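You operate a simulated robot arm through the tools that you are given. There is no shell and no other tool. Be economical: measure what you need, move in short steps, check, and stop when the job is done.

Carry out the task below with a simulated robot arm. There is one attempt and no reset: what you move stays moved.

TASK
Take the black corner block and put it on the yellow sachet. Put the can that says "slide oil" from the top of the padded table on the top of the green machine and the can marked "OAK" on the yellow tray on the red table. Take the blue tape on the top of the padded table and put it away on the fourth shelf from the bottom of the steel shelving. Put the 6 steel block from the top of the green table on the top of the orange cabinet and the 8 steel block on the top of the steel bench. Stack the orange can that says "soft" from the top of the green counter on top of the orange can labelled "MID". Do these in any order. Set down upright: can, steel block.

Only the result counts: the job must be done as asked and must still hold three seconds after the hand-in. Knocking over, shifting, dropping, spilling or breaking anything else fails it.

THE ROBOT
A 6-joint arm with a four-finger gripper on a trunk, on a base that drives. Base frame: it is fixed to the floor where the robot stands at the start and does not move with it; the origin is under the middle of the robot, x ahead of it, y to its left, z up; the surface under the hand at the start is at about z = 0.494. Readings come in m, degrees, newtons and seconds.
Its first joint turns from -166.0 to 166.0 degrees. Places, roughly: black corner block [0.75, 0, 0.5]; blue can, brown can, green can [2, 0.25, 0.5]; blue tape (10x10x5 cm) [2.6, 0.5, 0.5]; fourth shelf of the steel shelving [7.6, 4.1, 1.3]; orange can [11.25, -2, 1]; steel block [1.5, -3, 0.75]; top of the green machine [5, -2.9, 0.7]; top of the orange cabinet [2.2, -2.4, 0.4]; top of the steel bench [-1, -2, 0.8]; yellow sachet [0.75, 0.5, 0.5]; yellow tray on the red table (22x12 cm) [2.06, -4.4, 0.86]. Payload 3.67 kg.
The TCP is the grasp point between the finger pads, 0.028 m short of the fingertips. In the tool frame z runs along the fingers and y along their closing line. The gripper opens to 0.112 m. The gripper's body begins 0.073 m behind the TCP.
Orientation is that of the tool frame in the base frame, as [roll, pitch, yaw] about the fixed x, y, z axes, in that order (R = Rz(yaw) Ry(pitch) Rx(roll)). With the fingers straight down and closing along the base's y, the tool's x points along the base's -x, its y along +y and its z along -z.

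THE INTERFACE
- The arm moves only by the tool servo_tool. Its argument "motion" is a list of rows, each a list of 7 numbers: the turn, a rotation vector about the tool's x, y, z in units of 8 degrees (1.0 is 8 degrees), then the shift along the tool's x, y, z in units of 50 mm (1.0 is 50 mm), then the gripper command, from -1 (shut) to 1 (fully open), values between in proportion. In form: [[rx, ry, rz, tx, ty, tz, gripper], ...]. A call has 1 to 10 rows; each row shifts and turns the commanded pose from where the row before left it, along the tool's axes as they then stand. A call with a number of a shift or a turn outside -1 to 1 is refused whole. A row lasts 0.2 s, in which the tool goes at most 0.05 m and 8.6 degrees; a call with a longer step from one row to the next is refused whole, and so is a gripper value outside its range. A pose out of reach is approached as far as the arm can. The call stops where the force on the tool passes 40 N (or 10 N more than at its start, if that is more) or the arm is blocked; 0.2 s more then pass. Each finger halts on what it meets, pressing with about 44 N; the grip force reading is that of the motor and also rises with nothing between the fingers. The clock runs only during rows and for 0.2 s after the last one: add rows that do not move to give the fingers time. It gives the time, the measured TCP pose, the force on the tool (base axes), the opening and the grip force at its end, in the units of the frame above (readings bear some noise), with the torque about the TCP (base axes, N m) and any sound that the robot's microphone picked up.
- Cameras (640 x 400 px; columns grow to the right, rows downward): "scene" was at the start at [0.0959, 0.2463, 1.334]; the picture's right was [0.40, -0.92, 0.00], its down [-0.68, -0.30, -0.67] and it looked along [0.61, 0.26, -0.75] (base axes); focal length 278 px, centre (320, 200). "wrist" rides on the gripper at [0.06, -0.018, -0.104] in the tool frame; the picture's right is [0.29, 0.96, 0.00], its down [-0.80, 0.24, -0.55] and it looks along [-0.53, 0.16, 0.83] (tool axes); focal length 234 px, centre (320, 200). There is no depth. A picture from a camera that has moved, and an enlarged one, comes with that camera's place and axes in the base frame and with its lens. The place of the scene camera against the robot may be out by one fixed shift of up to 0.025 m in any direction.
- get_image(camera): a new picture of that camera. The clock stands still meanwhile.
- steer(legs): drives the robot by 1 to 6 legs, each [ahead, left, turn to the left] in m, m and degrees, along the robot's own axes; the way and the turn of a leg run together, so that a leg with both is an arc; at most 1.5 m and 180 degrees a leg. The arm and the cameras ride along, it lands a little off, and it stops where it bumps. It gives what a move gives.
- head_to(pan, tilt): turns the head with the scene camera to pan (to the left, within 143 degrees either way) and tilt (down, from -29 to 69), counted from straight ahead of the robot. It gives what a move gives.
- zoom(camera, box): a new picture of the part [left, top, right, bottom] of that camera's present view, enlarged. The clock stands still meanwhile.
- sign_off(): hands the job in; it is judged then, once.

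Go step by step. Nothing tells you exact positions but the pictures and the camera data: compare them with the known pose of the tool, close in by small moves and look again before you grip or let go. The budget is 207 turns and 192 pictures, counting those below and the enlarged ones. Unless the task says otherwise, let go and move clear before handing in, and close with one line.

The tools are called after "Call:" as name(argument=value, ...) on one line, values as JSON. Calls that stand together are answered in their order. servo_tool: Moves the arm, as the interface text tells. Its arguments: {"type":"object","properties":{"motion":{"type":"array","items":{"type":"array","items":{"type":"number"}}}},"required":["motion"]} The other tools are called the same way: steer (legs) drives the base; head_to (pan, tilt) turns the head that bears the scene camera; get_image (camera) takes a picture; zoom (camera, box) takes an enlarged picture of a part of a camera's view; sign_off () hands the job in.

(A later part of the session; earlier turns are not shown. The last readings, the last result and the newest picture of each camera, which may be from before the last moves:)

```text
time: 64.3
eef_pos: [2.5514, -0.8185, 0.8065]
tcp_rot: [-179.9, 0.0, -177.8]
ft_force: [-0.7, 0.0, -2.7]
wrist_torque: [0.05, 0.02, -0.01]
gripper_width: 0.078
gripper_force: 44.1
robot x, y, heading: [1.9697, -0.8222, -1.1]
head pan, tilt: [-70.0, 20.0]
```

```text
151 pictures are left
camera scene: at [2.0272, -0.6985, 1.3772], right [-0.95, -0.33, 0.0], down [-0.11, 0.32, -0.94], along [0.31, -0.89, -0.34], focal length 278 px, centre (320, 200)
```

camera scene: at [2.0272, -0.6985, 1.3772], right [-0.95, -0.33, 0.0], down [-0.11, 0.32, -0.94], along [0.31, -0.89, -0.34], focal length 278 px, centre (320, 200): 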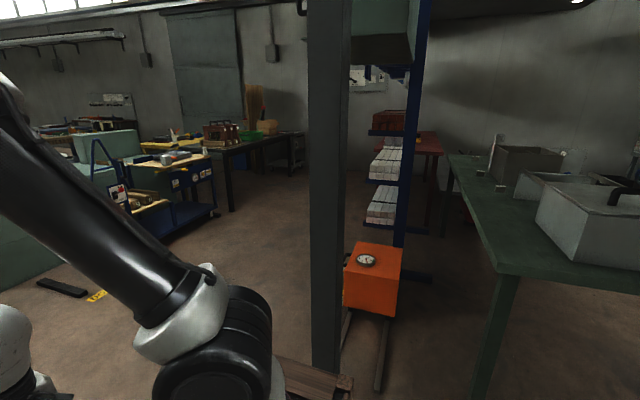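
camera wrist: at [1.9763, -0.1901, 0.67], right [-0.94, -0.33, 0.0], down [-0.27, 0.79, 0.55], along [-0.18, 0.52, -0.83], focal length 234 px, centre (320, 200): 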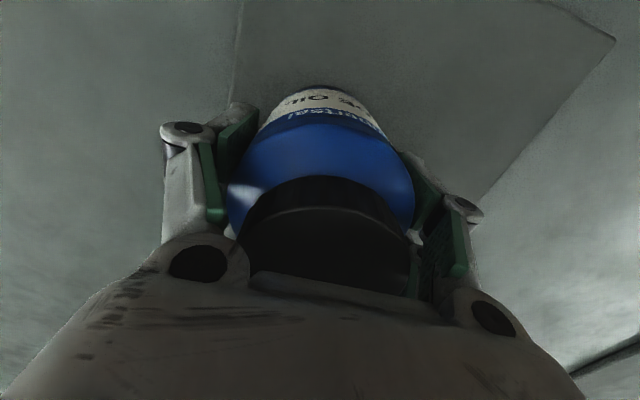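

The green machine is ahead-right behind the arm. I'll drive ahead and look again from closer.

Call:
steer(legs=[[1.2, 0, 0], [0, 0, -50]])

Call:
head_to(pan=30, tilt=30)

Call:
get_image(camera="scene")

Call:
head_to(pan=-40, tilt=25)

Call:
get_image(camera="scene")

```text
time: 72.8
eef_pos: [3.5648, -1.2826, 0.8054]
tcp_rot: [180.0, 0.1, 132.1]
ft_force: [-0.9, -0.9, -2.8]
wrist_torque: [0.03, -0.04, -0.01]
gripper_width: 0.078
gripper_force: 43.8
robot x, y, heading: [3.1848, -0.8394, -50.7]
head pan, tilt: [-70.0, 20.0]
```

```text
time: 74.5
eef_pos: [3.565, -1.2829, 0.8065]
tcp_rot: [180.0, -0.1, 132.2]
ft_force: [0.5, -0.2, -2.9]
wrist_torque: [-0.02, 0.01, 0.0]
gripper_width: 0.0778
gripper_force: 44.0
robot x, y, heading: [3.1849, -0.8412, -51.0]
head pan, tilt: [30.0, 30.0]
```

```text
150 pictures are left
camera scene: at [3.4541, -0.7538, 1.3611], right [-0.36, -0.93, 0.0], down [-0.47, 0.18, -0.87], along [0.81, -0.31, -0.5], focal length 278 px, centre (320, 200)
```

scene: 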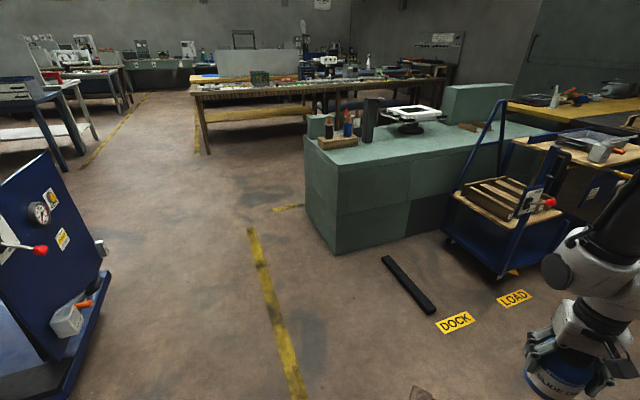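

```text
time: 75.9
eef_pos: [3.5645, -1.2831, 0.8055]
tcp_rot: [-180.0, 0.1, 132.2]
ft_force: [1.1, 0.1, -2.6]
wrist_torque: [0.0, -0.02, 0.03]
gripper_width: 0.0779
gripper_force: 44.4
robot x, y, heading: [3.1832, -0.8391, -51.0]
head pan, tilt: [-40.0, 25.0]
```

```text
149 pictures are left
camera scene: at [3.3681, -0.8134, 1.3691], right [-1.0, 0.02, 0.0], down [0.01, 0.42, -0.91], along [-0.02, -0.91, -0.42], focal length 278 px, centre (320, 200)
```

scene: 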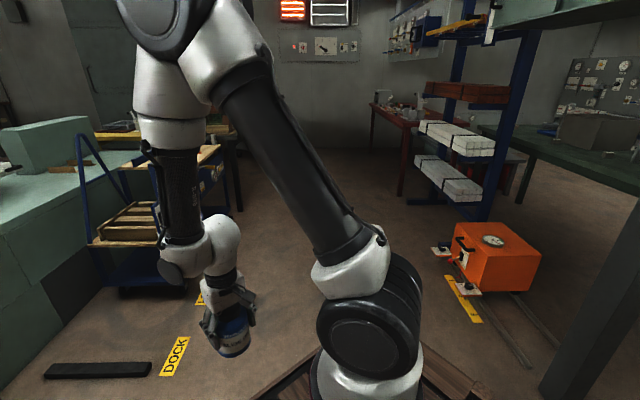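

The long green body at x ≈ 4.9–5.5 with its top at z ≈ 0.7 should be the machine. I'll zoom in to see the free space on top.

Call:
head_to(pan=15, tilt=20)

Call:
zoom(camera="scene", box=[0, 40, 480, 340])

```text
time: 77.2
eef_pos: [3.5645, -1.2829, 0.8069]
tcp_rot: [180.0, 0.0, 132.2]
ft_force: [0.0, 0.9, -3.7]
wrist_torque: [-0.04, -0.01, -0.01]
gripper_width: 0.0778
gripper_force: 43.8
robot x, y, heading: [3.1849, -0.8404, -50.9]
head pan, tilt: [15.0, 20.0]
```

```text
1.33 times, centred on (240, 190) of scene
camera zoom: at [3.4449, -0.7761, 1.3772], right [-0.59, -0.81, 0.0], down [-0.28, 0.2, -0.94], along [0.76, -0.55, -0.34], focal length 370 px, centre (427, 213)
```

zoom: 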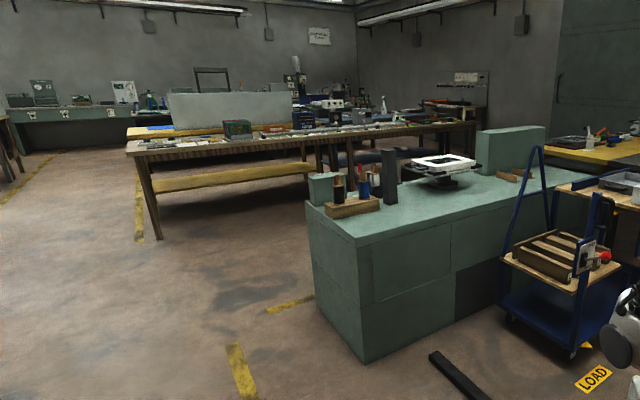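

There's free space on the machine's near end at about (5.0, −1.7), in front of the tool block. A bar lies on the floor, so I'll approach from the end, at y ≈ −0.75.

Call:
steer(legs=[[0, 0, -39], [-0.09, 0.9, 0], [0, 0.85, 0]])

Call:
head_to(pan=0, tilt=42)

Call:
get_image(camera="scene")

Call:
get_image(camera="wrist")

```text
time: 87.9
eef_pos: [4.9608, -1.3228, 0.806]
tcp_rot: [179.9, 0.0, 93.9]
ft_force: [0.5, -0.5, -2.6]
wrist_torque: [0.02, -0.01, 0.01]
gripper_width: 0.0778
gripper_force: 44.0
robot x, y, heading: [4.9368, -0.7399, -89.3]
head pan, tilt: [15.0, 20.0]
```

```text
time: 88.7
eef_pos: [4.962, -1.3244, 0.8068]
tcp_rot: [180.0, 0.0, 93.8]
ft_force: [0.0, 0.2, -4.1]
wrist_torque: [0.0, -0.01, -0.03]
gripper_width: 0.078
gripper_force: 44.3
robot x, y, heading: [4.9338, -0.7412, -89.3]
head pan, tilt: [0.0, 42.0]
```

```text
147 pictures are left
camera scene: at [5.1577, -0.8437, 1.3429], right [-1.0, -0.01, 0.0], down [-0.01, 0.67, -0.74], along [0.01, -0.74, -0.67], focal length 278 px, centre (320, 200)
```

scene: 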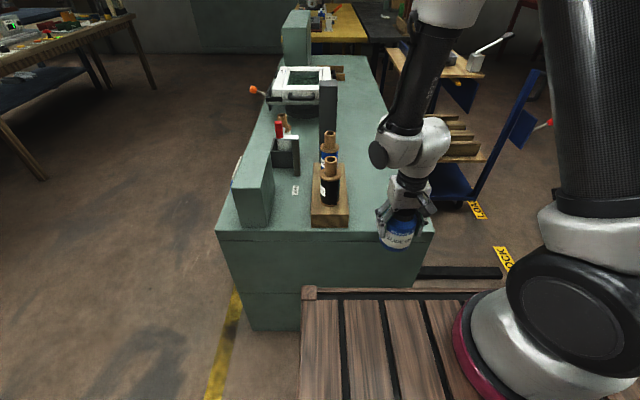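

```text
146 pictures are left
camera wrist: at [4.9404, -1.2655, 0.911], right [0.94, 0.35, 0.0], down [0.29, -0.78, 0.55], along [0.2, -0.52, -0.83], focal length 234 px, centre (320, 200)
```

wrist: 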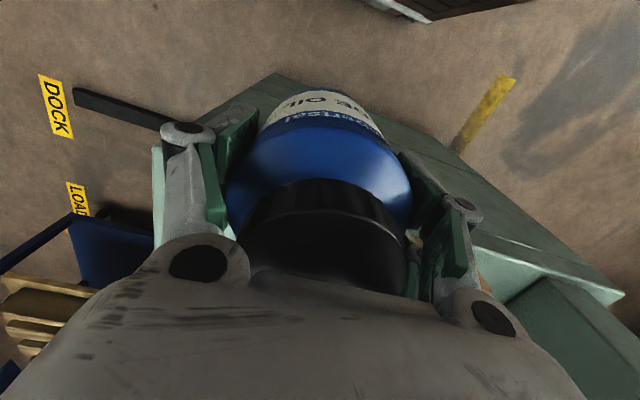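

I can see the free strip on the right of the tool block and will set the can at about (4.945, −1.74). First a small shift away from the tools and upward, then drive 0.12 m closer.

Call:
servo_tool(motion=[[0, 0, 0, 0, -0.3, -0.5, -1], [0, 0, 0, 0, -0.3, -0.3, -1]])

Call:
steer(legs=[[0.13, 0, 0]])

Call:
get_image(camera="scene")

```text
time: 89.3
eef_pos: [4.9311, -1.3248, 0.8456]
tcp_rot: [180.0, 0.1, 93.9]
ft_force: [0.5, 0.2, -3.0]
wrist_torque: [0.04, 0.02, -0.03]
gripper_width: 0.0779
gripper_force: 44.1
robot x, y, heading: [4.9423, -0.7433, -89.3]
head pan, tilt: [0.0, 42.0]
```

```text
time: 90.6
eef_pos: [4.9337, -1.4482, 0.8452]
tcp_rot: [180.0, 0.0, 93.8]
ft_force: [-1.1, -1.4, -3.5]
wrist_torque: [0.02, 0.03, 0.01]
gripper_width: 0.0776
gripper_force: 44.2
robot x, y, heading: [4.9354, -0.8674, -89.5]
head pan, tilt: [0.0, 42.0]
```

```text
145 pictures are left
camera scene: at [5.159, -0.9672, 1.3428], right [-1.0, -0.01, 0.0], down [-0.01, 0.67, -0.74], along [0.01, -0.74, -0.67], focal length 278 px, centre (320, 200)
```

scene: 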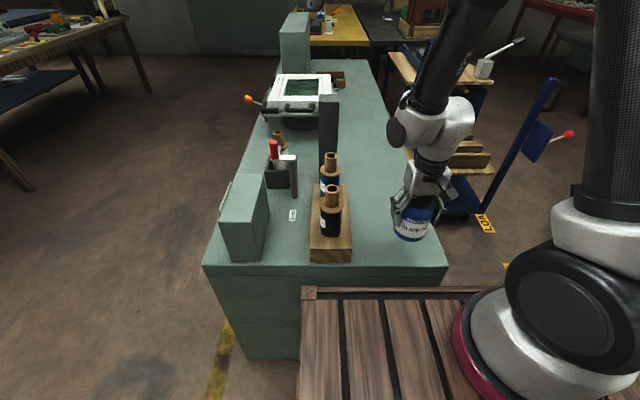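

Reaching out over the free strip.

Call:
servo_tool(motion=[[0, 0, 0, -0.93, -0.02, 0, -1], [0, 0, 0, -0.93, -0.02, 0, -1], [0, 0, 0, -0.93, -0.02, 0, -1], [0, 0, 0, -0.93, -0.02, 0, -1], [0, 0, 0, -0.93, -0.02, 0, -1], [0, 0, 0, -0.93, -0.02, 0, -1], [0, 0, 0, 0, 0, 0.6, -1], [0, 0, 0, 0, 0, 0, -1]])

Call:
get_image(camera="scene")

Call:
get_image(camera="wrist")

```text
time: 92.4
eef_pos: [4.944, -1.7253, 0.8136]
tcp_rot: [179.9, 0.0, 93.9]
ft_force: [0.1, 0.0, -2.6]
wrist_torque: [0.0, -0.03, 0.01]
gripper_width: 0.0781
gripper_force: 43.9
robot x, y, heading: [4.9366, -0.8672, -89.5]
head pan, tilt: [0.0, 42.0]
```

```text
144 pictures are left
camera scene: at [5.159, -0.9671, 1.3428], right [-1.0, -0.01, 0.0], down [-0.01, 0.67, -0.74], along [0.01, -0.74, -0.67], focal length 278 px, centre (320, 200)
```

scene: 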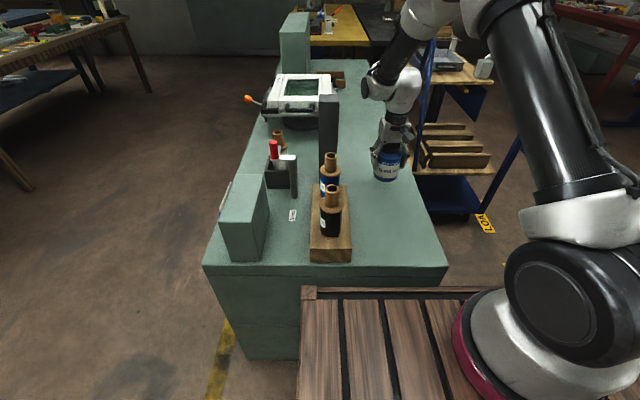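

```text
143 pictures are left
camera wrist: at [4.9225, -1.6665, 0.9195], right [0.94, 0.35, 0.0], down [0.29, -0.78, 0.55], along [0.2, -0.52, -0.83], focal length 234 px, centre (320, 200)
```

wrist: 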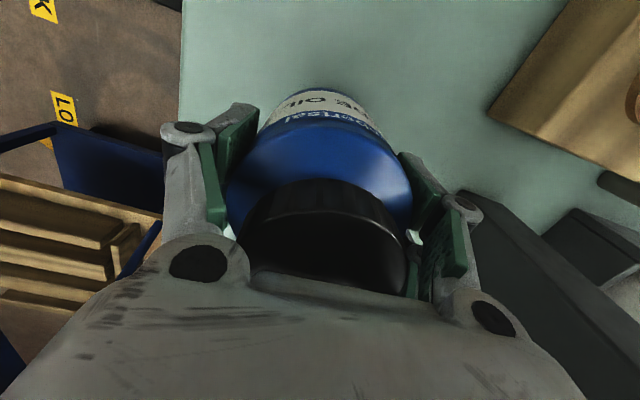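

The can is over the clear strip. Lowering to the surface.

Call:
servo_tool(motion=[[0, 0, 0, 0, 0, 0.3, -1], [0, 0, 0, 0, 0, 0.3, -1], [0, 0, 0, 0, 0, 0.15, -1], [0, 0, 0, 0, 0, 0.1, -1], [0, 0, 0, 0, 0, 0.1, -1], [0, 0, 0, 0, 0, 0, -1]])

Call:
zoom(camera="scene", box=[312, 110, 456, 200])

```text
time: 93.8
eef_pos: [4.9457, -1.7266, 0.7682]
tcp_rot: [180.0, 0.0, 93.9]
ft_force: [0.5, 0.7, -1.5]
wrist_torque: [0.0, 0.02, 0.02]
gripper_width: 0.078
gripper_force: 43.8
robot x, y, heading: [4.9378, -0.8638, -89.6]
head pan, tilt: [0.0, 42.0]
```

```text
4.44 times, centred on (384, 155) of scene
camera zoom: at [5.159, -0.9672, 1.3428], right [-1.0, -0.01, 0.0], down [-0.01, 0.67, -0.74], along [0.01, -0.74, -0.67], focal length 1235 px, centre (36, 400)
```

zoom: 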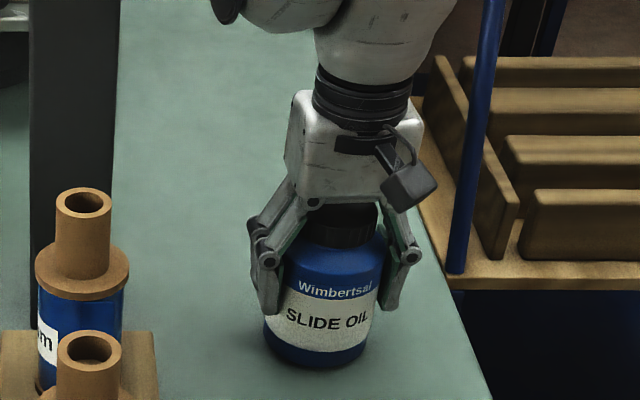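

Nearly touching. A few smaller steps until it makes contact.

Call:
servo_tool(motion=[[0, 0, 0, 0, 0, 0.05, -1], [0, 0, 0, 0, 0, 0.05, -1], [0, 0, 0, 0, 0, 0.05, -1], [0, 0, 0, 0, 0, 0, -1]])

```text
time: 94.8
eef_pos: [4.9439, -1.726, 0.7626]
tcp_rot: [180.0, 0.1, 93.9]
ft_force: [-8.2, 2.8, 29.0]
wrist_torque: [0.02, 0.29, -0.21]
gripper_width: 0.0781
gripper_force: 43.7
robot x, y, heading: [4.9381, -0.8667, -89.4]
head pan, tilt: [0.0, 42.0]
```

It's in contact, so I'm easing off, opening and rising straight up.

Call:
servo_tool(motion=[[0, 0, 0, 0, 0, -0.05, -1], [0, 0, 0, 0, 0, 0, 0.8], [0, 0, 0, 0, 0, 0, 0.8], [0, 0, 0, 0, 0, -0.3, 0.8], [0, 0, 0, 0, 0, -0.8, 0.8], [0, 0, 0, 0, 0, -1, 0.8], [0, 0, 0, 0, 0, -1, 0.8], [0, 0, 0, 0, 0, 0, 0.8]])

Call:
get_image(camera="scene")

```text
time: 96.6
eef_pos: [4.9486, -1.7287, 0.9182]
tcp_rot: [179.9, 0.0, 93.9]
ft_force: [-0.7, -0.3, -0.6]
wrist_torque: [0.02, 0.01, 0.0]
gripper_width: 0.1007
gripper_force: 0.2
robot x, y, heading: [4.9392, -0.8677, -89.3]
head pan, tilt: [0.0, 42.0]
```

```text
141 pictures are left
camera scene: at [5.159, -0.9671, 1.3428], right [-1.0, -0.01, 0.0], down [-0.01, 0.67, -0.74], along [0.01, -0.74, -0.67], focal length 278 px, centre (320, 200)
```

scene: 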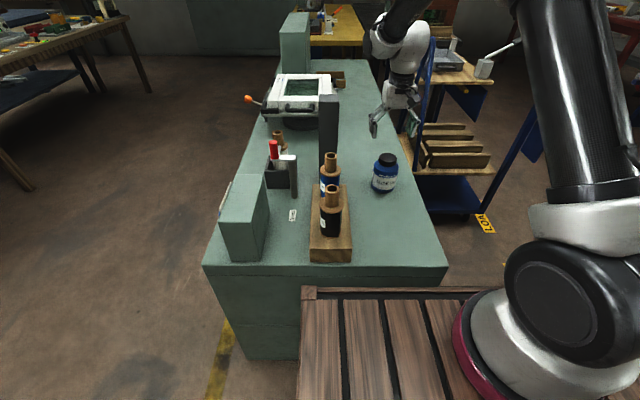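

The slide-oil can stands upright on the machine. I'll retract the arm and drive back to the padded table for the OAK can.

Call:
servo_tool(motion=[[0, 0, 0, 0.93, 0, 0, 0.8], [0, 0, 0, 0.93, 0, 0, 0.8], [0, 0, 0, 0.93, 0, 0, 0.8], [0, 0, 0, 0.93, 0, 0, 0.8], [0, 0, 0, 0.93, 0, 0, 0.8], [0, 0, 0, 0.93, 0, 0, 0.8]])

Call:
steer(legs=[[-0.12, 0, 0], [0, 0, -90], [1.5, 0, 0], [1.45, 0, 0], [0, 0, -90]])

Call:
get_image(camera="scene")

Call:
get_image(camera="wrist")

```text
time: 98.0
eef_pos: [4.9269, -1.449, 0.9176]
tcp_rot: [-180.0, 0.0, 93.9]
ft_force: [0.0, 0.4, 0.4]
wrist_torque: [0.0, 0.01, 0.01]
gripper_width: 0.1009
gripper_force: 0.1
robot x, y, heading: [4.9388, -0.8669, -89.4]
head pan, tilt: [0.0, 42.0]
```

```text
time: 120.7
eef_pos: [1.9903, -0.1776, 0.9173]
tcp_rot: [-179.9, 0.1, -84.8]
ft_force: [-0.5, -0.7, 0.2]
wrist_torque: [0.01, 0.03, 0.01]
gripper_width: 0.1008
gripper_force: 0.0
robot x, y, heading: [1.9932, -0.7629, 92.2]
head pan, tilt: [0.0, 42.0]
```

```text
140 pictures are left
camera scene: at [1.7774, -0.6653, 1.3429], right [1.0, 0.03, 0.0], down [0.02, -0.67, -0.74], along [-0.03, 0.74, -0.67], focal length 278 px, centre (320, 200)
```

scene: 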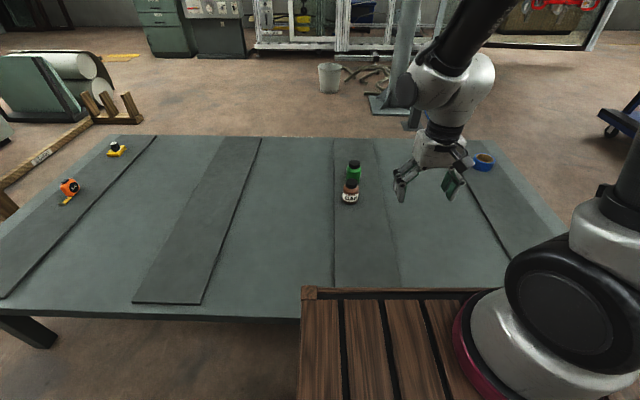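

```text
139 pictures are left
camera wrist: at [2.0148, -0.2357, 1.0225], right [-0.93, -0.37, 0.0], down [-0.31, 0.77, 0.55], along [-0.21, 0.51, -0.83], focal length 234 px, centre (320, 200)
```

wrist: 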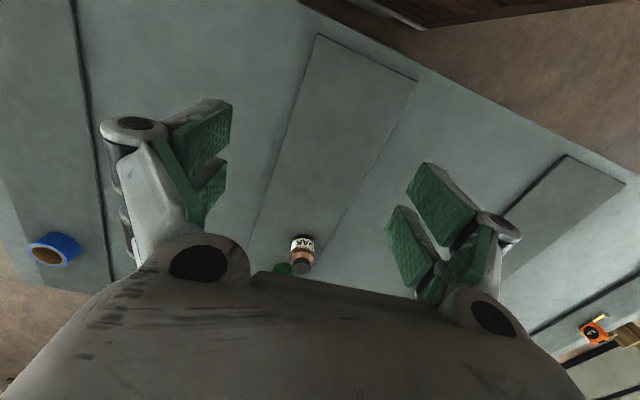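

The OAK can is at about (1.875, 0.249), so I'll drive 0.1 m closer and reach above it.

Call:
steer(legs=[[0.1, 0.08, -2]])

Call:
get_image(camera="scene")

```text
time: 122.2
eef_pos: [1.9308, -0.0782, 0.9176]
tcp_rot: [-179.9, -0.1, -86.7]
ft_force: [-0.2, 1.0, 0.8]
wrist_torque: [0.0, 0.02, 0.03]
gripper_width: 0.1007
gripper_force: 0.0
robot x, y, heading: [1.912, -0.6636, 90.2]
head pan, tilt: [0.0, 42.0]
stopped in leg 1: the robot was blocked; the commanded pose is now the measured one
```

```text
138 pictures are left
camera scene: at [1.7006, -0.5585, 1.3429], right [1.0, 0.0, 0.0], down [0.0, -0.67, -0.74], along [0.0, 0.74, -0.67], focal length 278 px, centre (320, 200)
```

scene: 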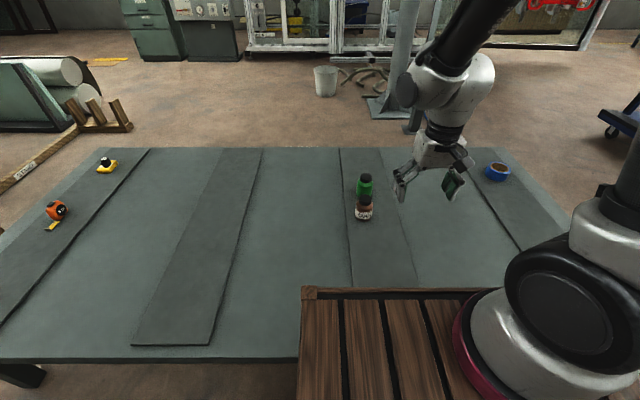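

The base just reached its clearance limit at the table and the cans are undisturbed. I'm reaching out above the OAK can.

Call:
servo_tool(motion=[[0, 0, 0, -0.733, 0.075, 0.4, 1], [0, 0, 0, -0.733, 0.075, 0.4, 1], [0, 0, 0, -0.733, 0.075, 0.4, 1], [0, 0, 0, -0.733, 0.075, 0.4, 1], [0, 0, 0, -0.733, 0.075, 0.4, 1], [0, 0, 0, -0.733, 0.075, 0.4, 1], [0, 0, 0, -0.733, 0.075, 0.4, 1], [0, 0, 0, -0.733, 0.075, 0.4, 1], [0, 0, 0, -0.733, 0.075, 0.4, 1], [0, 0, 0, 0, 0, 0, 1]])

Call:
get_image(camera="wrist")

Call:
get_image(camera="scene")

```text
time: 124.3
eef_pos: [1.8779, 0.2487, 0.7347]
tcp_rot: [-180.0, -0.2, -86.7]
ft_force: [0.6, 0.2, -0.7]
wrist_torque: [-0.02, 0.03, 0.02]
gripper_width: 0.1118
gripper_force: 0.1
robot x, y, heading: [1.9129, -0.6606, 90.1]
head pan, tilt: [0.0, 42.0]
```

```text
137 pictures are left
camera wrist: at [1.9005, 0.1909, 0.8389], right [-0.94, -0.34, 0.0], down [-0.28, 0.78, 0.55], along [-0.19, 0.52, -0.83], focal length 234 px, centre (320, 200)
```

wrist: 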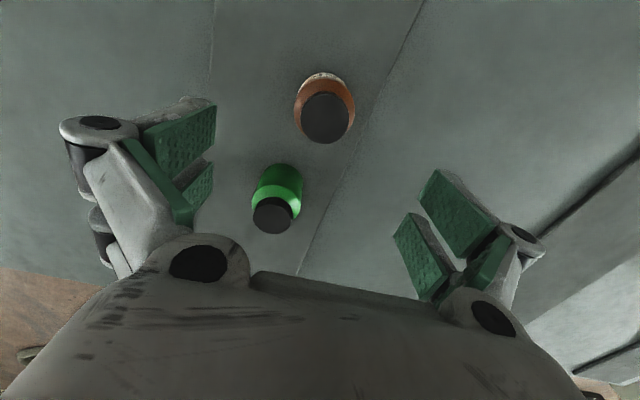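

```text
136 pictures are left
camera scene: at [1.7006, -0.5585, 1.3429], right [1.0, 0.0, 0.0], down [0.0, -0.67, -0.74], along [0.0, 0.74, -0.67], focal length 278 px, centre (320, 200)
```

scene: 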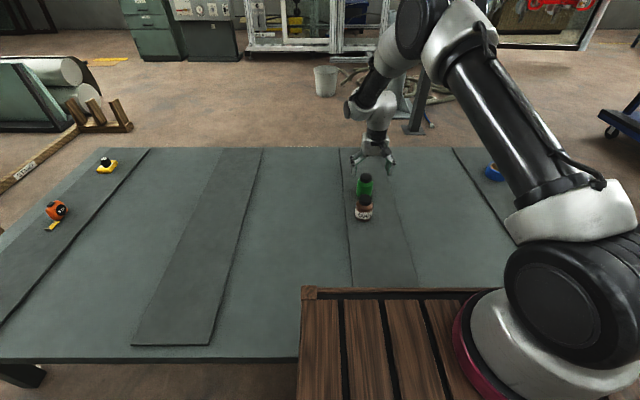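

Centred over the OAK can, with the green can 14 cm away and out of the fingers' plane. Lowering, with a check on the way.

Call:
servo_tool(motion=[[0, 0, 0, 0, 0.1, 0.7, 1], [0, 0, 0, 0, 0, 0.7, 1], [0, 0, 0, 0, 0, 0.7, 1], [0, 0, 0, 0, 0, 0, 1]])

Call:
get_image(camera="wrist")

```text
time: 125.3
eef_pos: [1.871, 0.2469, 0.6304]
tcp_rot: [180.0, 0.0, -86.7]
ft_force: [0.5, -0.5, -0.2]
wrist_torque: [0.01, -0.01, 0.01]
gripper_width: 0.1121
gripper_force: 0.1
robot x, y, heading: [1.9117, -0.6641, 89.9]
head pan, tilt: [0.0, 42.0]
```

```text
135 pictures are left
camera wrist: at [1.893, 0.1877, 0.7343], right [-0.94, -0.34, 0.0], down [-0.28, 0.78, 0.55], along [-0.19, 0.52, -0.83], focal length 234 px, centre (320, 200)
```

wrist: 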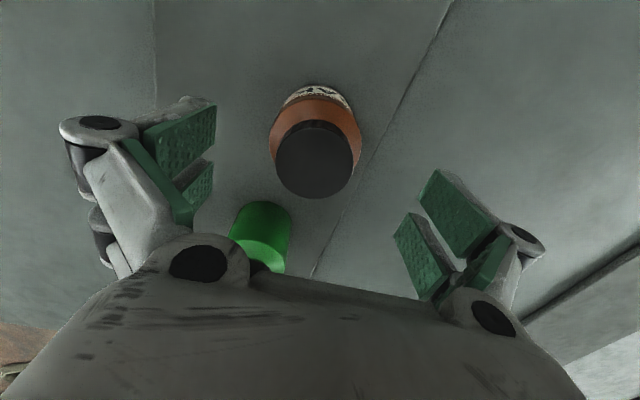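

Aligned at (1.874, 0.249). Final descent and grip.

Call:
servo_tool(motion=[[0, 0, 0, -0.04, -0.05, 0.6, 1], [0, 0, 0, 0, 0, 0.6, 1], [0, 0, 0, 0, 0, 0.5, 1], [0, 0, 0, 0, 0, 0, 1], [0, 0, 0, 0, 0, 0, -1], [0, 0, 0, 0, 0, 0, -1], [0, 0, 0, 0, 0, 0, -1], [0, 0, 0, 0, 0, -0.4, -1], [0, 0, 0, 0, 0, -0.8, -1], [0, 0, 0, 0, 0, -0.8, -1]])

Call:
get_image(camera="wrist")

Call:
get_image(camera="scene")

```text
time: 127.5
eef_pos: [1.8745, 0.2487, 0.6465]
tcp_rot: [-179.9, -0.2, -86.7]
ft_force: [0.1, 0.5, -2.3]
wrist_torque: [0.0, 0.01, 0.02]
gripper_width: 0.0667
gripper_force: 43.9
robot x, y, heading: [1.9176, -0.6616, 90.0]
head pan, tilt: [0.0, 42.0]
```

```text
134 pictures are left
camera wrist: at [1.8964, 0.1909, 0.7529], right [-0.94, -0.34, 0.0], down [-0.28, 0.78, 0.55], along [-0.19, 0.52, -0.83], focal length 234 px, centre (320, 200)
```

wrist: 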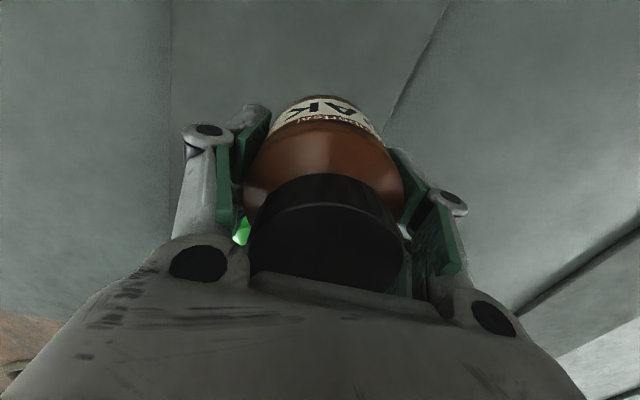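

```text
133 pictures are left
camera scene: at [1.7006, -0.558, 1.3428], right [1.0, 0.0, 0.0], down [0.0, -0.67, -0.74], along [0.0, 0.74, -0.67], focal length 278 px, centre (320, 200)
```

scene: 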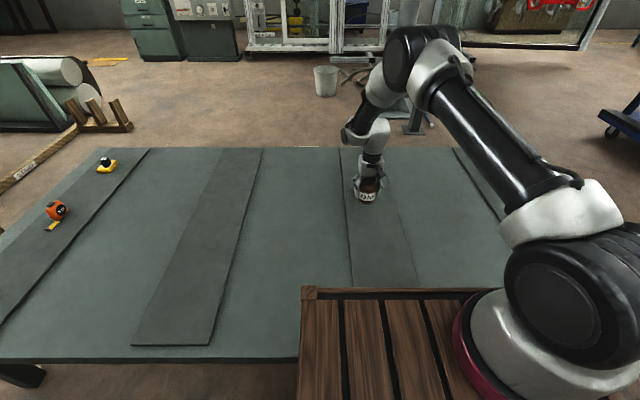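

The OAK can is held. I'll lift, tuck in and drive round toward the red table.

Call:
servo_tool(motion=[[0, 0, 0, 0.2, 0, -0.9, -1], [0, 0, 0, 0.6, 0, -0.7, -1], [0, 0, 0, 0.6, 0, -0.7, -1], [0, 0, 0, 0.6, 0, -0.7, -1], [0, 0, 0, 0.6, 0, -0.7, -1], [0, 0, 0, 0.6, 0, -0.7, -1], [0, 0, 0, 0.7, 0, -0.5, -1], [0, 0, 0, 0.9, 0, 0, -1], [0, 0, 0, 0.9, 0, 0, -1], [0, 0, 0, 0.9, 0, 0, -1]])

Call:
steer(legs=[[-0.2, 0, 0], [0, 0, -90], [1.35, 0, 0], [0, 0, -90], [1.3, 0, 0]])

Call:
head_to(pan=-20, tilt=20)

Call:
get_image(camera="scene")

Call:
head_to(pan=20, tilt=25)

Call:
get_image(camera="scene")

```text
time: 129.8
eef_pos: [1.894, -0.0781, 0.8892]
tcp_rot: [180.0, 0.0, -86.9]
ft_force: [-0.1, 0.0, -1.3]
wrist_torque: [-0.03, 0.0, -0.01]
gripper_width: 0.0667
gripper_force: 43.8
robot x, y, heading: [1.9145, -0.6637, 90.0]
head pan, tilt: [0.0, 42.0]
```

```text
time: 151.4
eef_pos: [3.2808, -2.7109, 0.8897]
tcp_rot: [-180.0, -0.1, 92.8]
ft_force: [0.5, 0.7, -1.1]
wrist_torque: [-0.02, 0.0, 0.02]
gripper_width: 0.0657
gripper_force: 44.1
robot x, y, heading: [3.2674, -2.1286, -90.5]
head pan, tilt: [0.0, 42.0]
```

```text
time: 152.2
eef_pos: [3.2803, -2.7123, 0.89]
tcp_rot: [180.0, -0.1, 92.9]
ft_force: [-0.2, 0.1, -1.9]
wrist_torque: [0.01, 0.02, -0.01]
gripper_width: 0.0659
gripper_force: 43.8
robot x, y, heading: [3.2695, -2.1272, -90.4]
head pan, tilt: [-20.0, 20.0]
```

```text
132 pictures are left
camera scene: at [3.4543, -2.2349, 1.3771], right [-0.94, 0.35, 0.0], down [0.12, 0.32, -0.94], along [-0.33, -0.88, -0.34], focal length 278 px, centre (320, 200)
```

scene: 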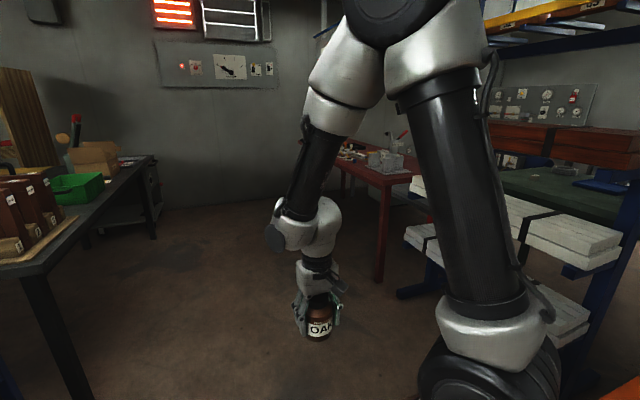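

```text
time: 153.3
eef_pos: [3.2798, -2.7113, 0.8879]
tcp_rot: [179.9, -0.2, 92.8]
ft_force: [-0.7, 0.8, -2.1]
wrist_torque: [0.01, 0.04, -0.03]
gripper_width: 0.0658
gripper_force: 43.7
robot x, y, heading: [3.2654, -2.1253, -90.5]
head pan, tilt: [20.0, 25.0]
```

```text
131 pictures are left
camera scene: at [3.5175, -2.2345, 1.3691], right [-0.94, -0.33, 0.0], down [-0.14, 0.4, -0.91], along [0.3, -0.85, -0.42], focal length 278 px, centre (320, 200)
```

scene: 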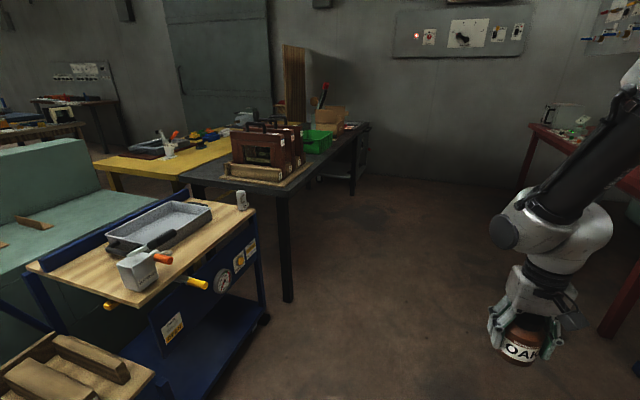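

The red table's east end is at about x 2.35. I'll drive down past it and face west toward the tray.

Call:
steer(legs=[[1.1, 0, 0], [1.1, 0, 0], [0, 0, -90]])

Call:
head_to(pan=0, tilt=30)

Call:
get_image(camera="scene")

```text
time: 168.1
eef_pos: [2.6947, -4.3294, 0.8902]
tcp_rot: [179.9, 0.0, 1.8]
ft_force: [1.6, -0.2, -1.6]
wrist_torque: [0.02, 0.0, 0.0]
gripper_width: 0.0656
gripper_force: 44.3
robot x, y, heading: [3.28, -4.3255, 178.3]
head pan, tilt: [20.0, 25.0]
```

```text
time: 168.9
eef_pos: [2.6946, -4.3298, 0.8894]
tcp_rot: [179.9, -0.1, 1.8]
ft_force: [-0.2, -0.6, -2.0]
wrist_torque: [0.0, 0.0, -0.03]
gripper_width: 0.0656
gripper_force: 43.8
robot x, y, heading: [3.2747, -4.3262, 178.6]
head pan, tilt: [0.0, 30.0]
```

```text
130 pictures are left
camera scene: at [3.1673, -4.5396, 1.3612], right [0.02, 1.0, 0.0], down [0.5, -0.01, -0.87], along [-0.87, 0.02, -0.5], focal length 278 px, centre (320, 200)
```

scene: 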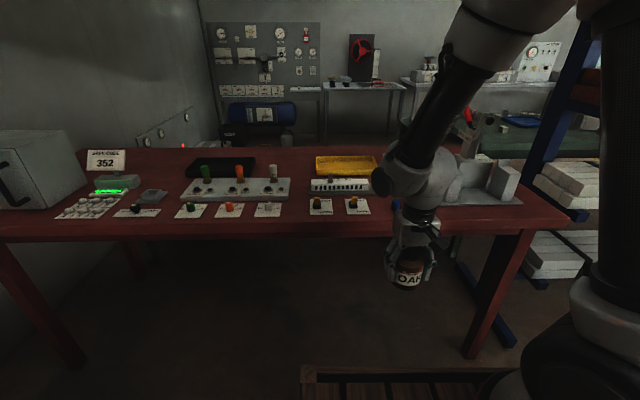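

The yellow tray is at about (1.99, −4.40), behind some small items. I'll raise the can, drive in to about x 2.9 and zoom.

Call:
servo_tool(motion=[[0, 0, 0, 0, 0, -0.9, -1], [0, 0, 0, 0, 0, -0.9, -1], [0, 0, 0, 0, 0, -0.9, -1], [0, 0, 0, 0, 0, -0.9, -1]])

Call:
steer(legs=[[0.36, 0, 1.5]])

Call:
zoom(camera="scene", box=[200, 120, 520, 320])

Call:
get_image(camera="wrist")

```text
time: 169.9
eef_pos: [2.6955, -4.3254, 1.0687]
tcp_rot: [180.0, -0.1, 1.9]
ft_force: [-0.3, -0.2, -0.9]
wrist_torque: [-0.02, -0.04, -0.01]
gripper_width: 0.0656
gripper_force: 43.9
robot x, y, heading: [3.2828, -4.3302, 178.8]
head pan, tilt: [0.0, 30.0]
```

```text
time: 172.3
eef_pos: [2.3353, -4.3328, 1.0672]
tcp_rot: [179.9, 0.0, 3.0]
ft_force: [-0.7, 1.2, -2.7]
wrist_torque: [0.01, -0.02, -0.02]
gripper_width: 0.0657
gripper_force: 43.9
robot x, y, heading: [2.92, -4.3231, 179.9]
head pan, tilt: [0.0, 30.0]
```

```text
2.00 times, centred on (360, 220) of scene
camera zoom: at [2.8112, -4.5369, 1.3611], right [0.0, 1.0, 0.0], down [0.5, 0.0, -0.87], along [-0.87, 0.0, -0.5], focal length 556 px, centre (240, 160)
```

zoom: 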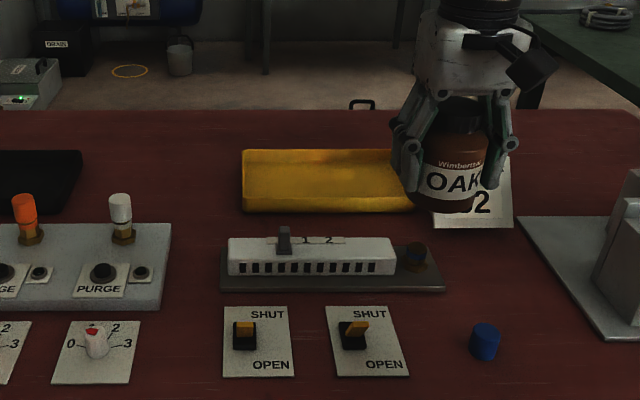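

```text
128 pictures are left
camera wrist: at [2.395, -4.3122, 1.1724], right [0.34, -0.94, 0.0], down [-0.78, -0.28, 0.55], along [-0.52, -0.19, -0.83], focal length 234 px, centre (320, 200)
```

wrist: 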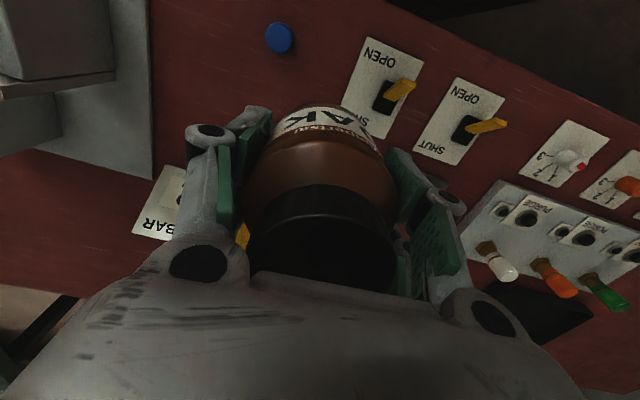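

The tray's centre is roughly (2.02, −4.40). I'll carry the can over it, staying high, then compare in the picture.

Call:
servo_tool(motion=[[0, 0, 0, -0.9, 0.144, 0, -1], [0, 0, 0, -0.9, 0.144, 0, -1], [0, 0, 0, -0.9, 0.144, 0, -1], [0, 0, 0, -0.9, 0.144, 0, -1], [0, 0, 0, -0.9, 0.144, 0, -1], [0, 0, 0, -0.9, 0.144, 0, -1], [0, 0, 0, -0.9, 0.144, 0, -1], [0, 0, 0, 0, 0, 0.8, -1], [0, 0, 0, 0, 0, 0.8, -1], [0, 0, 0, 0, 0, 0, -1]])

Call:
zoom(camera="scene", box=[240, 120, 480, 270])

Call:
get_image(camera="wrist")

```text
time: 174.5
eef_pos: [2.0236, -4.3955, 0.9867]
tcp_rot: [-180.0, -0.1, 3.0]
ft_force: [0.3, -0.5, -2.1]
wrist_torque: [0.01, 0.03, 0.03]
gripper_width: 0.0654
gripper_force: 43.8
robot x, y, heading: [2.9181, -4.3206, 179.7]
head pan, tilt: [0.0, 30.0]
```

```text
2.67 times, centred on (360, 195) of scene
camera zoom: at [2.8112, -4.5369, 1.3611], right [0.0, 1.0, 0.0], down [0.5, 0.0, -0.87], along [-0.87, 0.0, -0.5], focal length 741 px, centre (213, 213)
```

zoom: 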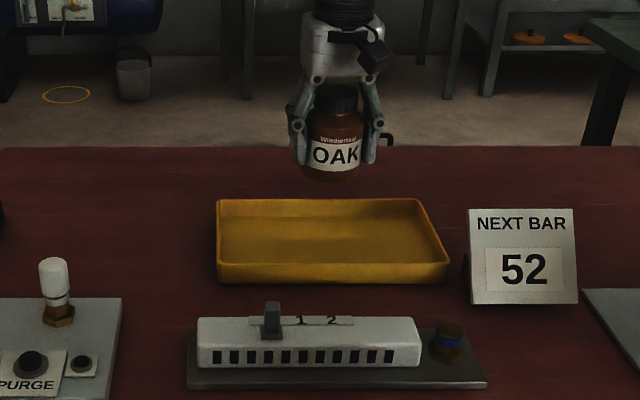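

```text
126 pictures are left
camera wrist: at [2.0835, -4.3755, 1.0913], right [0.34, -0.94, 0.0], down [-0.78, -0.28, 0.55], along [-0.52, -0.19, -0.83], focal length 234 px, centre (320, 200)
```

wrist: 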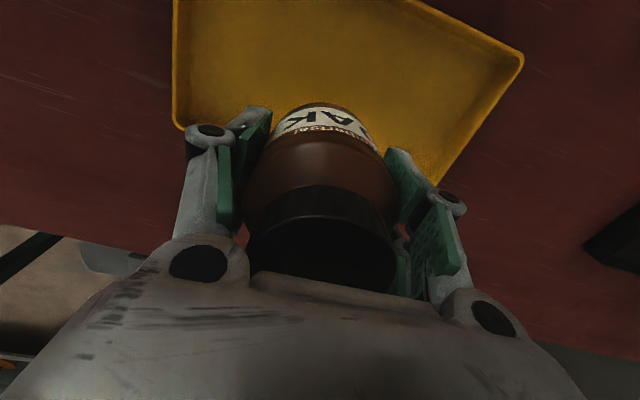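

The wrist view gives tray corners at x 1.98–2.13 and y −4.53 to −4.28, centre (2.055, −4.40). I'll shift 3 cm back and lower.

Call:
servo_tool(motion=[[0, 0, 0, 0.6, 0.03, 0, -1], [0, 0, 0, 0, 0, 0.6, -1], [0, 0, 0, 0, 0, 0.5, -1], [0, 0, 0, 0, 0, 0.3, -1], [0, 0, 0, 0, 0, 0, -1]])

Call:
zoom(camera="scene", box=[240, 120, 480, 270])

Call:
get_image(camera="wrist")

```text
time: 175.7
eef_pos: [2.0558, -4.3994, 0.9184]
tcp_rot: [-180.0, -0.1, 3.1]
ft_force: [-0.5, -0.7, -1.5]
wrist_torque: [-0.01, 0.03, -0.02]
gripper_width: 0.0653
gripper_force: 43.9
robot x, y, heading: [2.9157, -4.3218, 179.9]
head pan, tilt: [0.0, 30.0]
```

```text
2.67 times, centred on (360, 195) of scene
camera zoom: at [2.8112, -4.5369, 1.3611], right [0.0, 1.0, 0.0], down [0.5, 0.0, -0.87], along [-0.87, 0.0, -0.5], focal length 741 px, centre (213, 213)
```

zoom: 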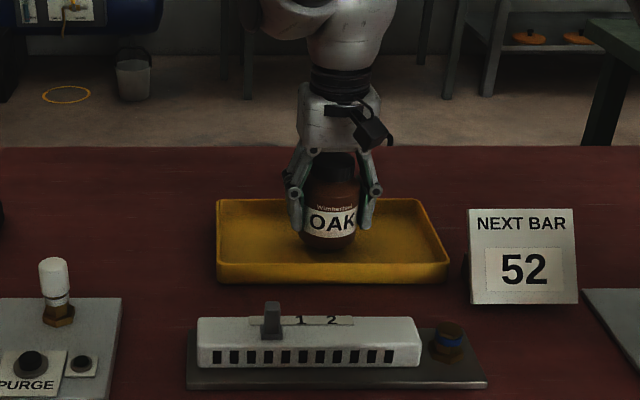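

```text
124 pictures are left
camera wrist: at [2.1152, -4.3785, 1.0226], right [0.34, -0.94, 0.0], down [-0.78, -0.28, 0.55], along [-0.52, -0.19, -0.83], focal length 234 px, centre (320, 200)
```

wrist: 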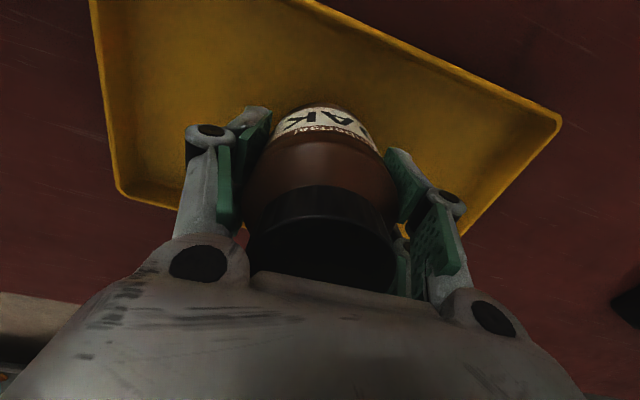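

It's centred in the tray. Lowering in small steps to contact.

Call:
servo_tool(motion=[[0, 0, 0, 0, 0, 0.12, -1], [0, 0, 0, 0, 0, 0.08, -1], [0, 0, 0, 0, 0, 0.06, -1], [0, 0, 0, 0, 0, 0.05, -1], [0, 0, 0, 0, 0, 0, -1]])

```text
time: 176.9
eef_pos: [2.0527, -4.3994, 0.9029]
tcp_rot: [-180.0, 0.1, 3.2]
ft_force: [3.5, 2.6, 16.3]
wrist_torque: [0.05, -0.34, 0.01]
gripper_width: 0.0656
gripper_force: 44.1
robot x, y, heading: [2.9185, -4.3226, 179.7]
head pan, tilt: [0.0, 30.0]
```

In contact. I'll release, rise and retract.

Call:
servo_tool(motion=[[0, 0, 0, 0, 0, -0.02, -1], [0, 0, 0, 0, 0, 0, 0.7], [0, 0, 0, 0, 0, 0, 0.7], [0, 0, 0, 0, 0, -0.3, 0.7], [0, 0, 0, 0, 0, -0.8, 0.7], [0, 0, 0, 0, 0, -0.9, 0.7], [0, 0, 0, 0, 0, -0.9, 0.7], [0, 0, 0, 0.9, 0, -0.2, 0.7], [0, 0, 0, 0.9, 0, 0, 0.7], [0, 0, 0, 0.9, 0, 0, 0.7]])

Call:
zoom(camera="scene", box=[240, 120, 480, 270])

```text
time: 179.1
eef_pos: [2.1877, -4.3912, 1.0582]
tcp_rot: [179.9, -0.1, 3.1]
ft_force: [-0.8, 0.2, 0.4]
wrist_torque: [0.05, -0.07, -0.01]
gripper_width: 0.0952
gripper_force: 0.1
robot x, y, heading: [2.9208, -4.3201, 179.7]
head pan, tilt: [0.0, 30.0]
```

```text
2.67 times, centred on (360, 195) of scene
camera zoom: at [2.8106, -4.537, 1.3611], right [0.0, 1.0, 0.0], down [0.5, 0.0, -0.87], along [-0.87, 0.0, -0.5], focal length 741 px, centre (213, 213)
```

zoom: 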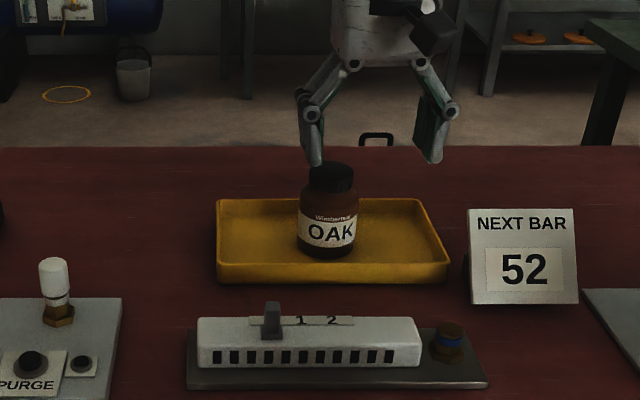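

OAK stands in the tray. Next are the steel blocks, so I'll tuck the arm, drive back north and then west to reach the corridor beside the green table.

Call:
servo_tool(motion=[[0, 0, 0, 0.9, 0, 0, 0.7], [0, 0, 0, 0.9, 0, 0, 0.7], [0, 0, 0, 0.9, 0, 0, 0.7]])

Call:
steer(legs=[[-0.35, 0, 0], [0, 0, -90], [1.5, 0, 0], [1.5, 0, 0], [0.45, 0, 0], [0, 0, 90]])

Call:
steer(legs=[[1.5, 0, 0], [1.4, 0, 0], [0, 0, 90]])

Call:
head_to(pan=35, tilt=25)

Call:
get_image(camera="scene")

```text
time: 179.9
eef_pos: [2.3192, -4.3895, 1.0558]
tcp_rot: [-180.0, -0.1, 3.0]
ft_force: [-0.6, 0.0, -0.1]
wrist_torque: [0.03, -0.02, -0.01]
gripper_width: 0.0952
gripper_force: 0.2
robot x, y, heading: [2.9169, -4.3236, 179.8]
head pan, tilt: [0.0, 30.0]
```

```text
time: 206.4
eef_pos: [2.7661, -0.9116, 1.0563]
tcp_rot: [180.0, -0.1, 3.9]
ft_force: [0.5, -0.6, -0.4]
wrist_torque: [-0.01, -0.01, 0.02]
gripper_width: 0.0953
gripper_force: 0.0
robot x, y, heading: [3.3663, -0.8348, -179.2]
head pan, tilt: [0.0, 30.0]
```

```text
time: 224.3
eef_pos: [0.5103, -1.4831, 1.0554]
tcp_rot: [179.9, -0.1, 92.5]
ft_force: [0.4, -0.7, -0.4]
wrist_torque: [0.0, -0.05, -0.03]
gripper_width: 0.0949
gripper_force: 0.0
robot x, y, heading: [0.4497, -0.8846, -90.4]
head pan, tilt: [0.0, 30.0]
```

```text
time: 225.3
eef_pos: [0.5112, -1.4834, 1.0567]
tcp_rot: [180.0, 0.0, 92.7]
ft_force: [0.3, -0.7, -0.3]
wrist_torque: [0.0, 0.0, 0.03]
gripper_width: 0.095
gripper_force: 0.1
robot x, y, heading: [0.4464, -0.8863, -90.7]
head pan, tilt: [35.0, 25.0]
```

```text
122 pictures are left
camera scene: at [0.7175, -0.982, 1.3691], right [-0.83, -0.56, 0.0], down [-0.24, 0.35, -0.91], along [0.51, -0.75, -0.42], focal length 278 px, centre (320, 200)
```

scene: 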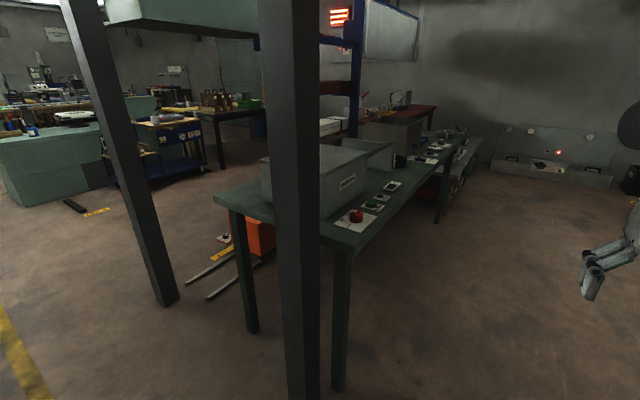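

The green table runs along x ≈ 1.05–1.8. I'll drive down the corridor and look at its top.

Call:
steer(legs=[[1.4, 0.0, 0]])

Call:
head_to(pan=55, tilt=28)

Call:
get_image(camera="scene")

```text
time: 232.2
eef_pos: [0.487, -2.8745, 1.0558]
tcp_rot: [179.9, 0.0, 92.3]
ft_force: [0.2, 0.3, 0.8]
wrist_torque: [-0.01, 0.0, -0.02]
gripper_width: 0.0953
gripper_force: 0.1
robot x, y, heading: [0.4296, -2.2739, -91.1]
head pan, tilt: [35.0, 25.0]
```

```text
time: 233.1
eef_pos: [0.4867, -2.8745, 1.0561]
tcp_rot: [180.0, -0.1, 92.4]
ft_force: [0.6, -0.1, -0.3]
wrist_torque: [0.04, 0.01, 0.0]
gripper_width: 0.0952
gripper_force: 0.0
robot x, y, heading: [0.4235, -2.2737, -91.0]
head pan, tilt: [55.0, 28.0]
```

```text
121 pictures are left
camera scene: at [0.72, -2.3518, 1.3643], right [-0.59, -0.81, 0.0], down [-0.38, 0.28, -0.88], along [0.71, -0.52, -0.47], focal length 278 px, centre (320, 200)
```

scene: 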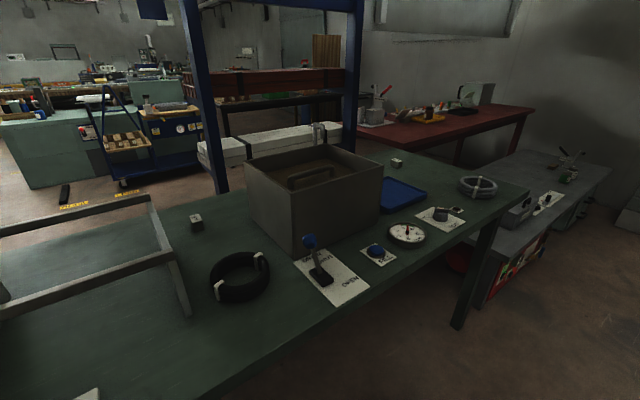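

Call:
zoom(camera="scene", box=[172, 195, 236, 235])

Call:
zoom(camera="scene", box=[300, 110, 460, 210])

```text
10.00 times, centred on (204, 215) of scene
camera zoom: at [0.72, -2.3518, 1.3643], right [-0.59, -0.81, 0.0], down [-0.38, 0.28, -0.88], along [0.71, -0.52, -0.47], focal length 2778 px, centre (1480, 50)
```

zoom: 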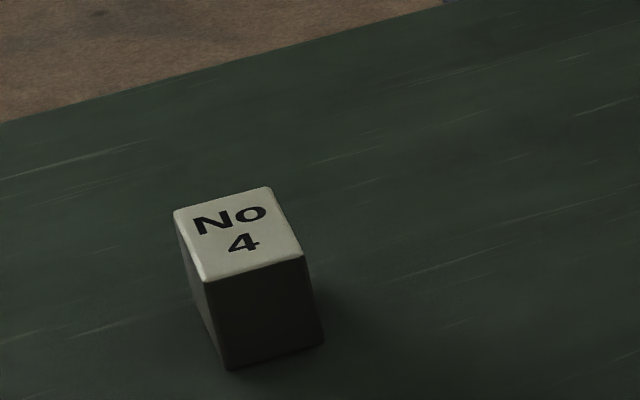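

```text
4.00 times, centred on (380, 160) of scene
camera zoom: at [0.72, -2.3518, 1.3643], right [-0.59, -0.81, 0.0], down [-0.38, 0.28, -0.88], along [0.71, -0.52, -0.47], focal length 1111 px, centre (80, 360)
```

zoom: 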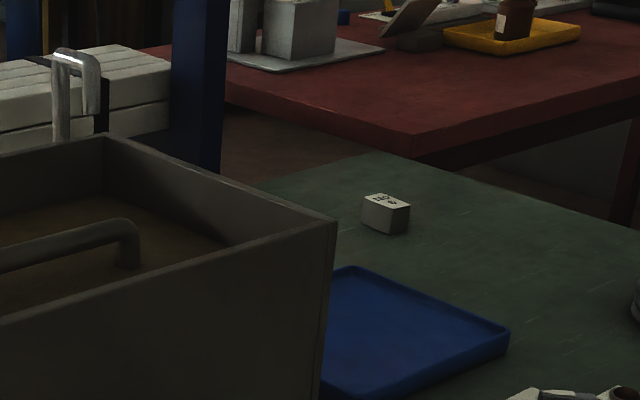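

Call:
zoom(camera="scene", box=[380, 150, 412, 170])

Call:
head_to(pan=100, tilt=28)

Call:
get_image(camera="scene")

```text
16.00 times, centred on (396, 160) of scene
camera zoom: at [0.72, -2.3518, 1.3643], right [-0.59, -0.81, 0.0], down [-0.38, 0.28, -0.88], along [0.71, -0.52, -0.47], focal length 4446 px, centre (-896, 840)
```

zoom: 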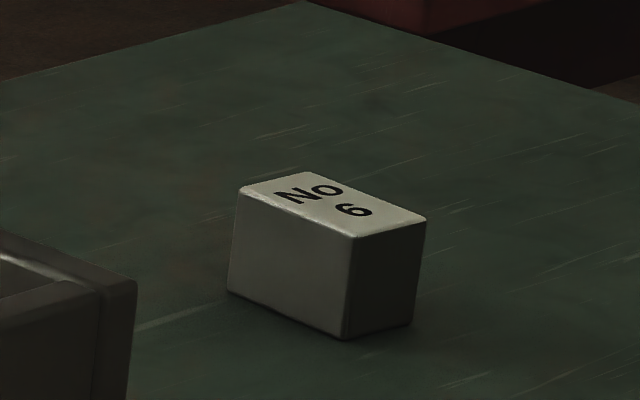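

```text
time: 234.2
eef_pos: [0.4878, -2.8742, 1.0557]
tcp_rot: [-180.0, 0.0, 92.3]
ft_force: [0.0, 0.9, 0.1]
wrist_torque: [0.02, -0.01, 0.03]
gripper_width: 0.0953
gripper_force: 0.2
robot x, y, heading: [0.4271, -2.2721, -90.7]
head pan, tilt: [100.0, 28.0]
```

```text
117 pictures are left
camera scene: at [0.7363, -2.2839, 1.3643], right [0.16, -0.99, 0.0], down [-0.46, -0.07, -0.88], along [0.87, 0.14, -0.47], focal length 278 px, centre (320, 200)
```

scene: 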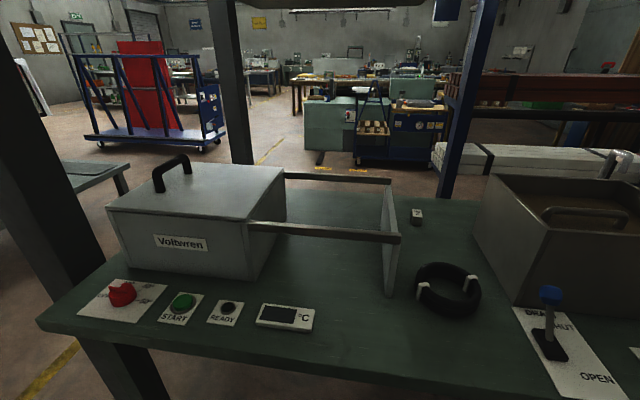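

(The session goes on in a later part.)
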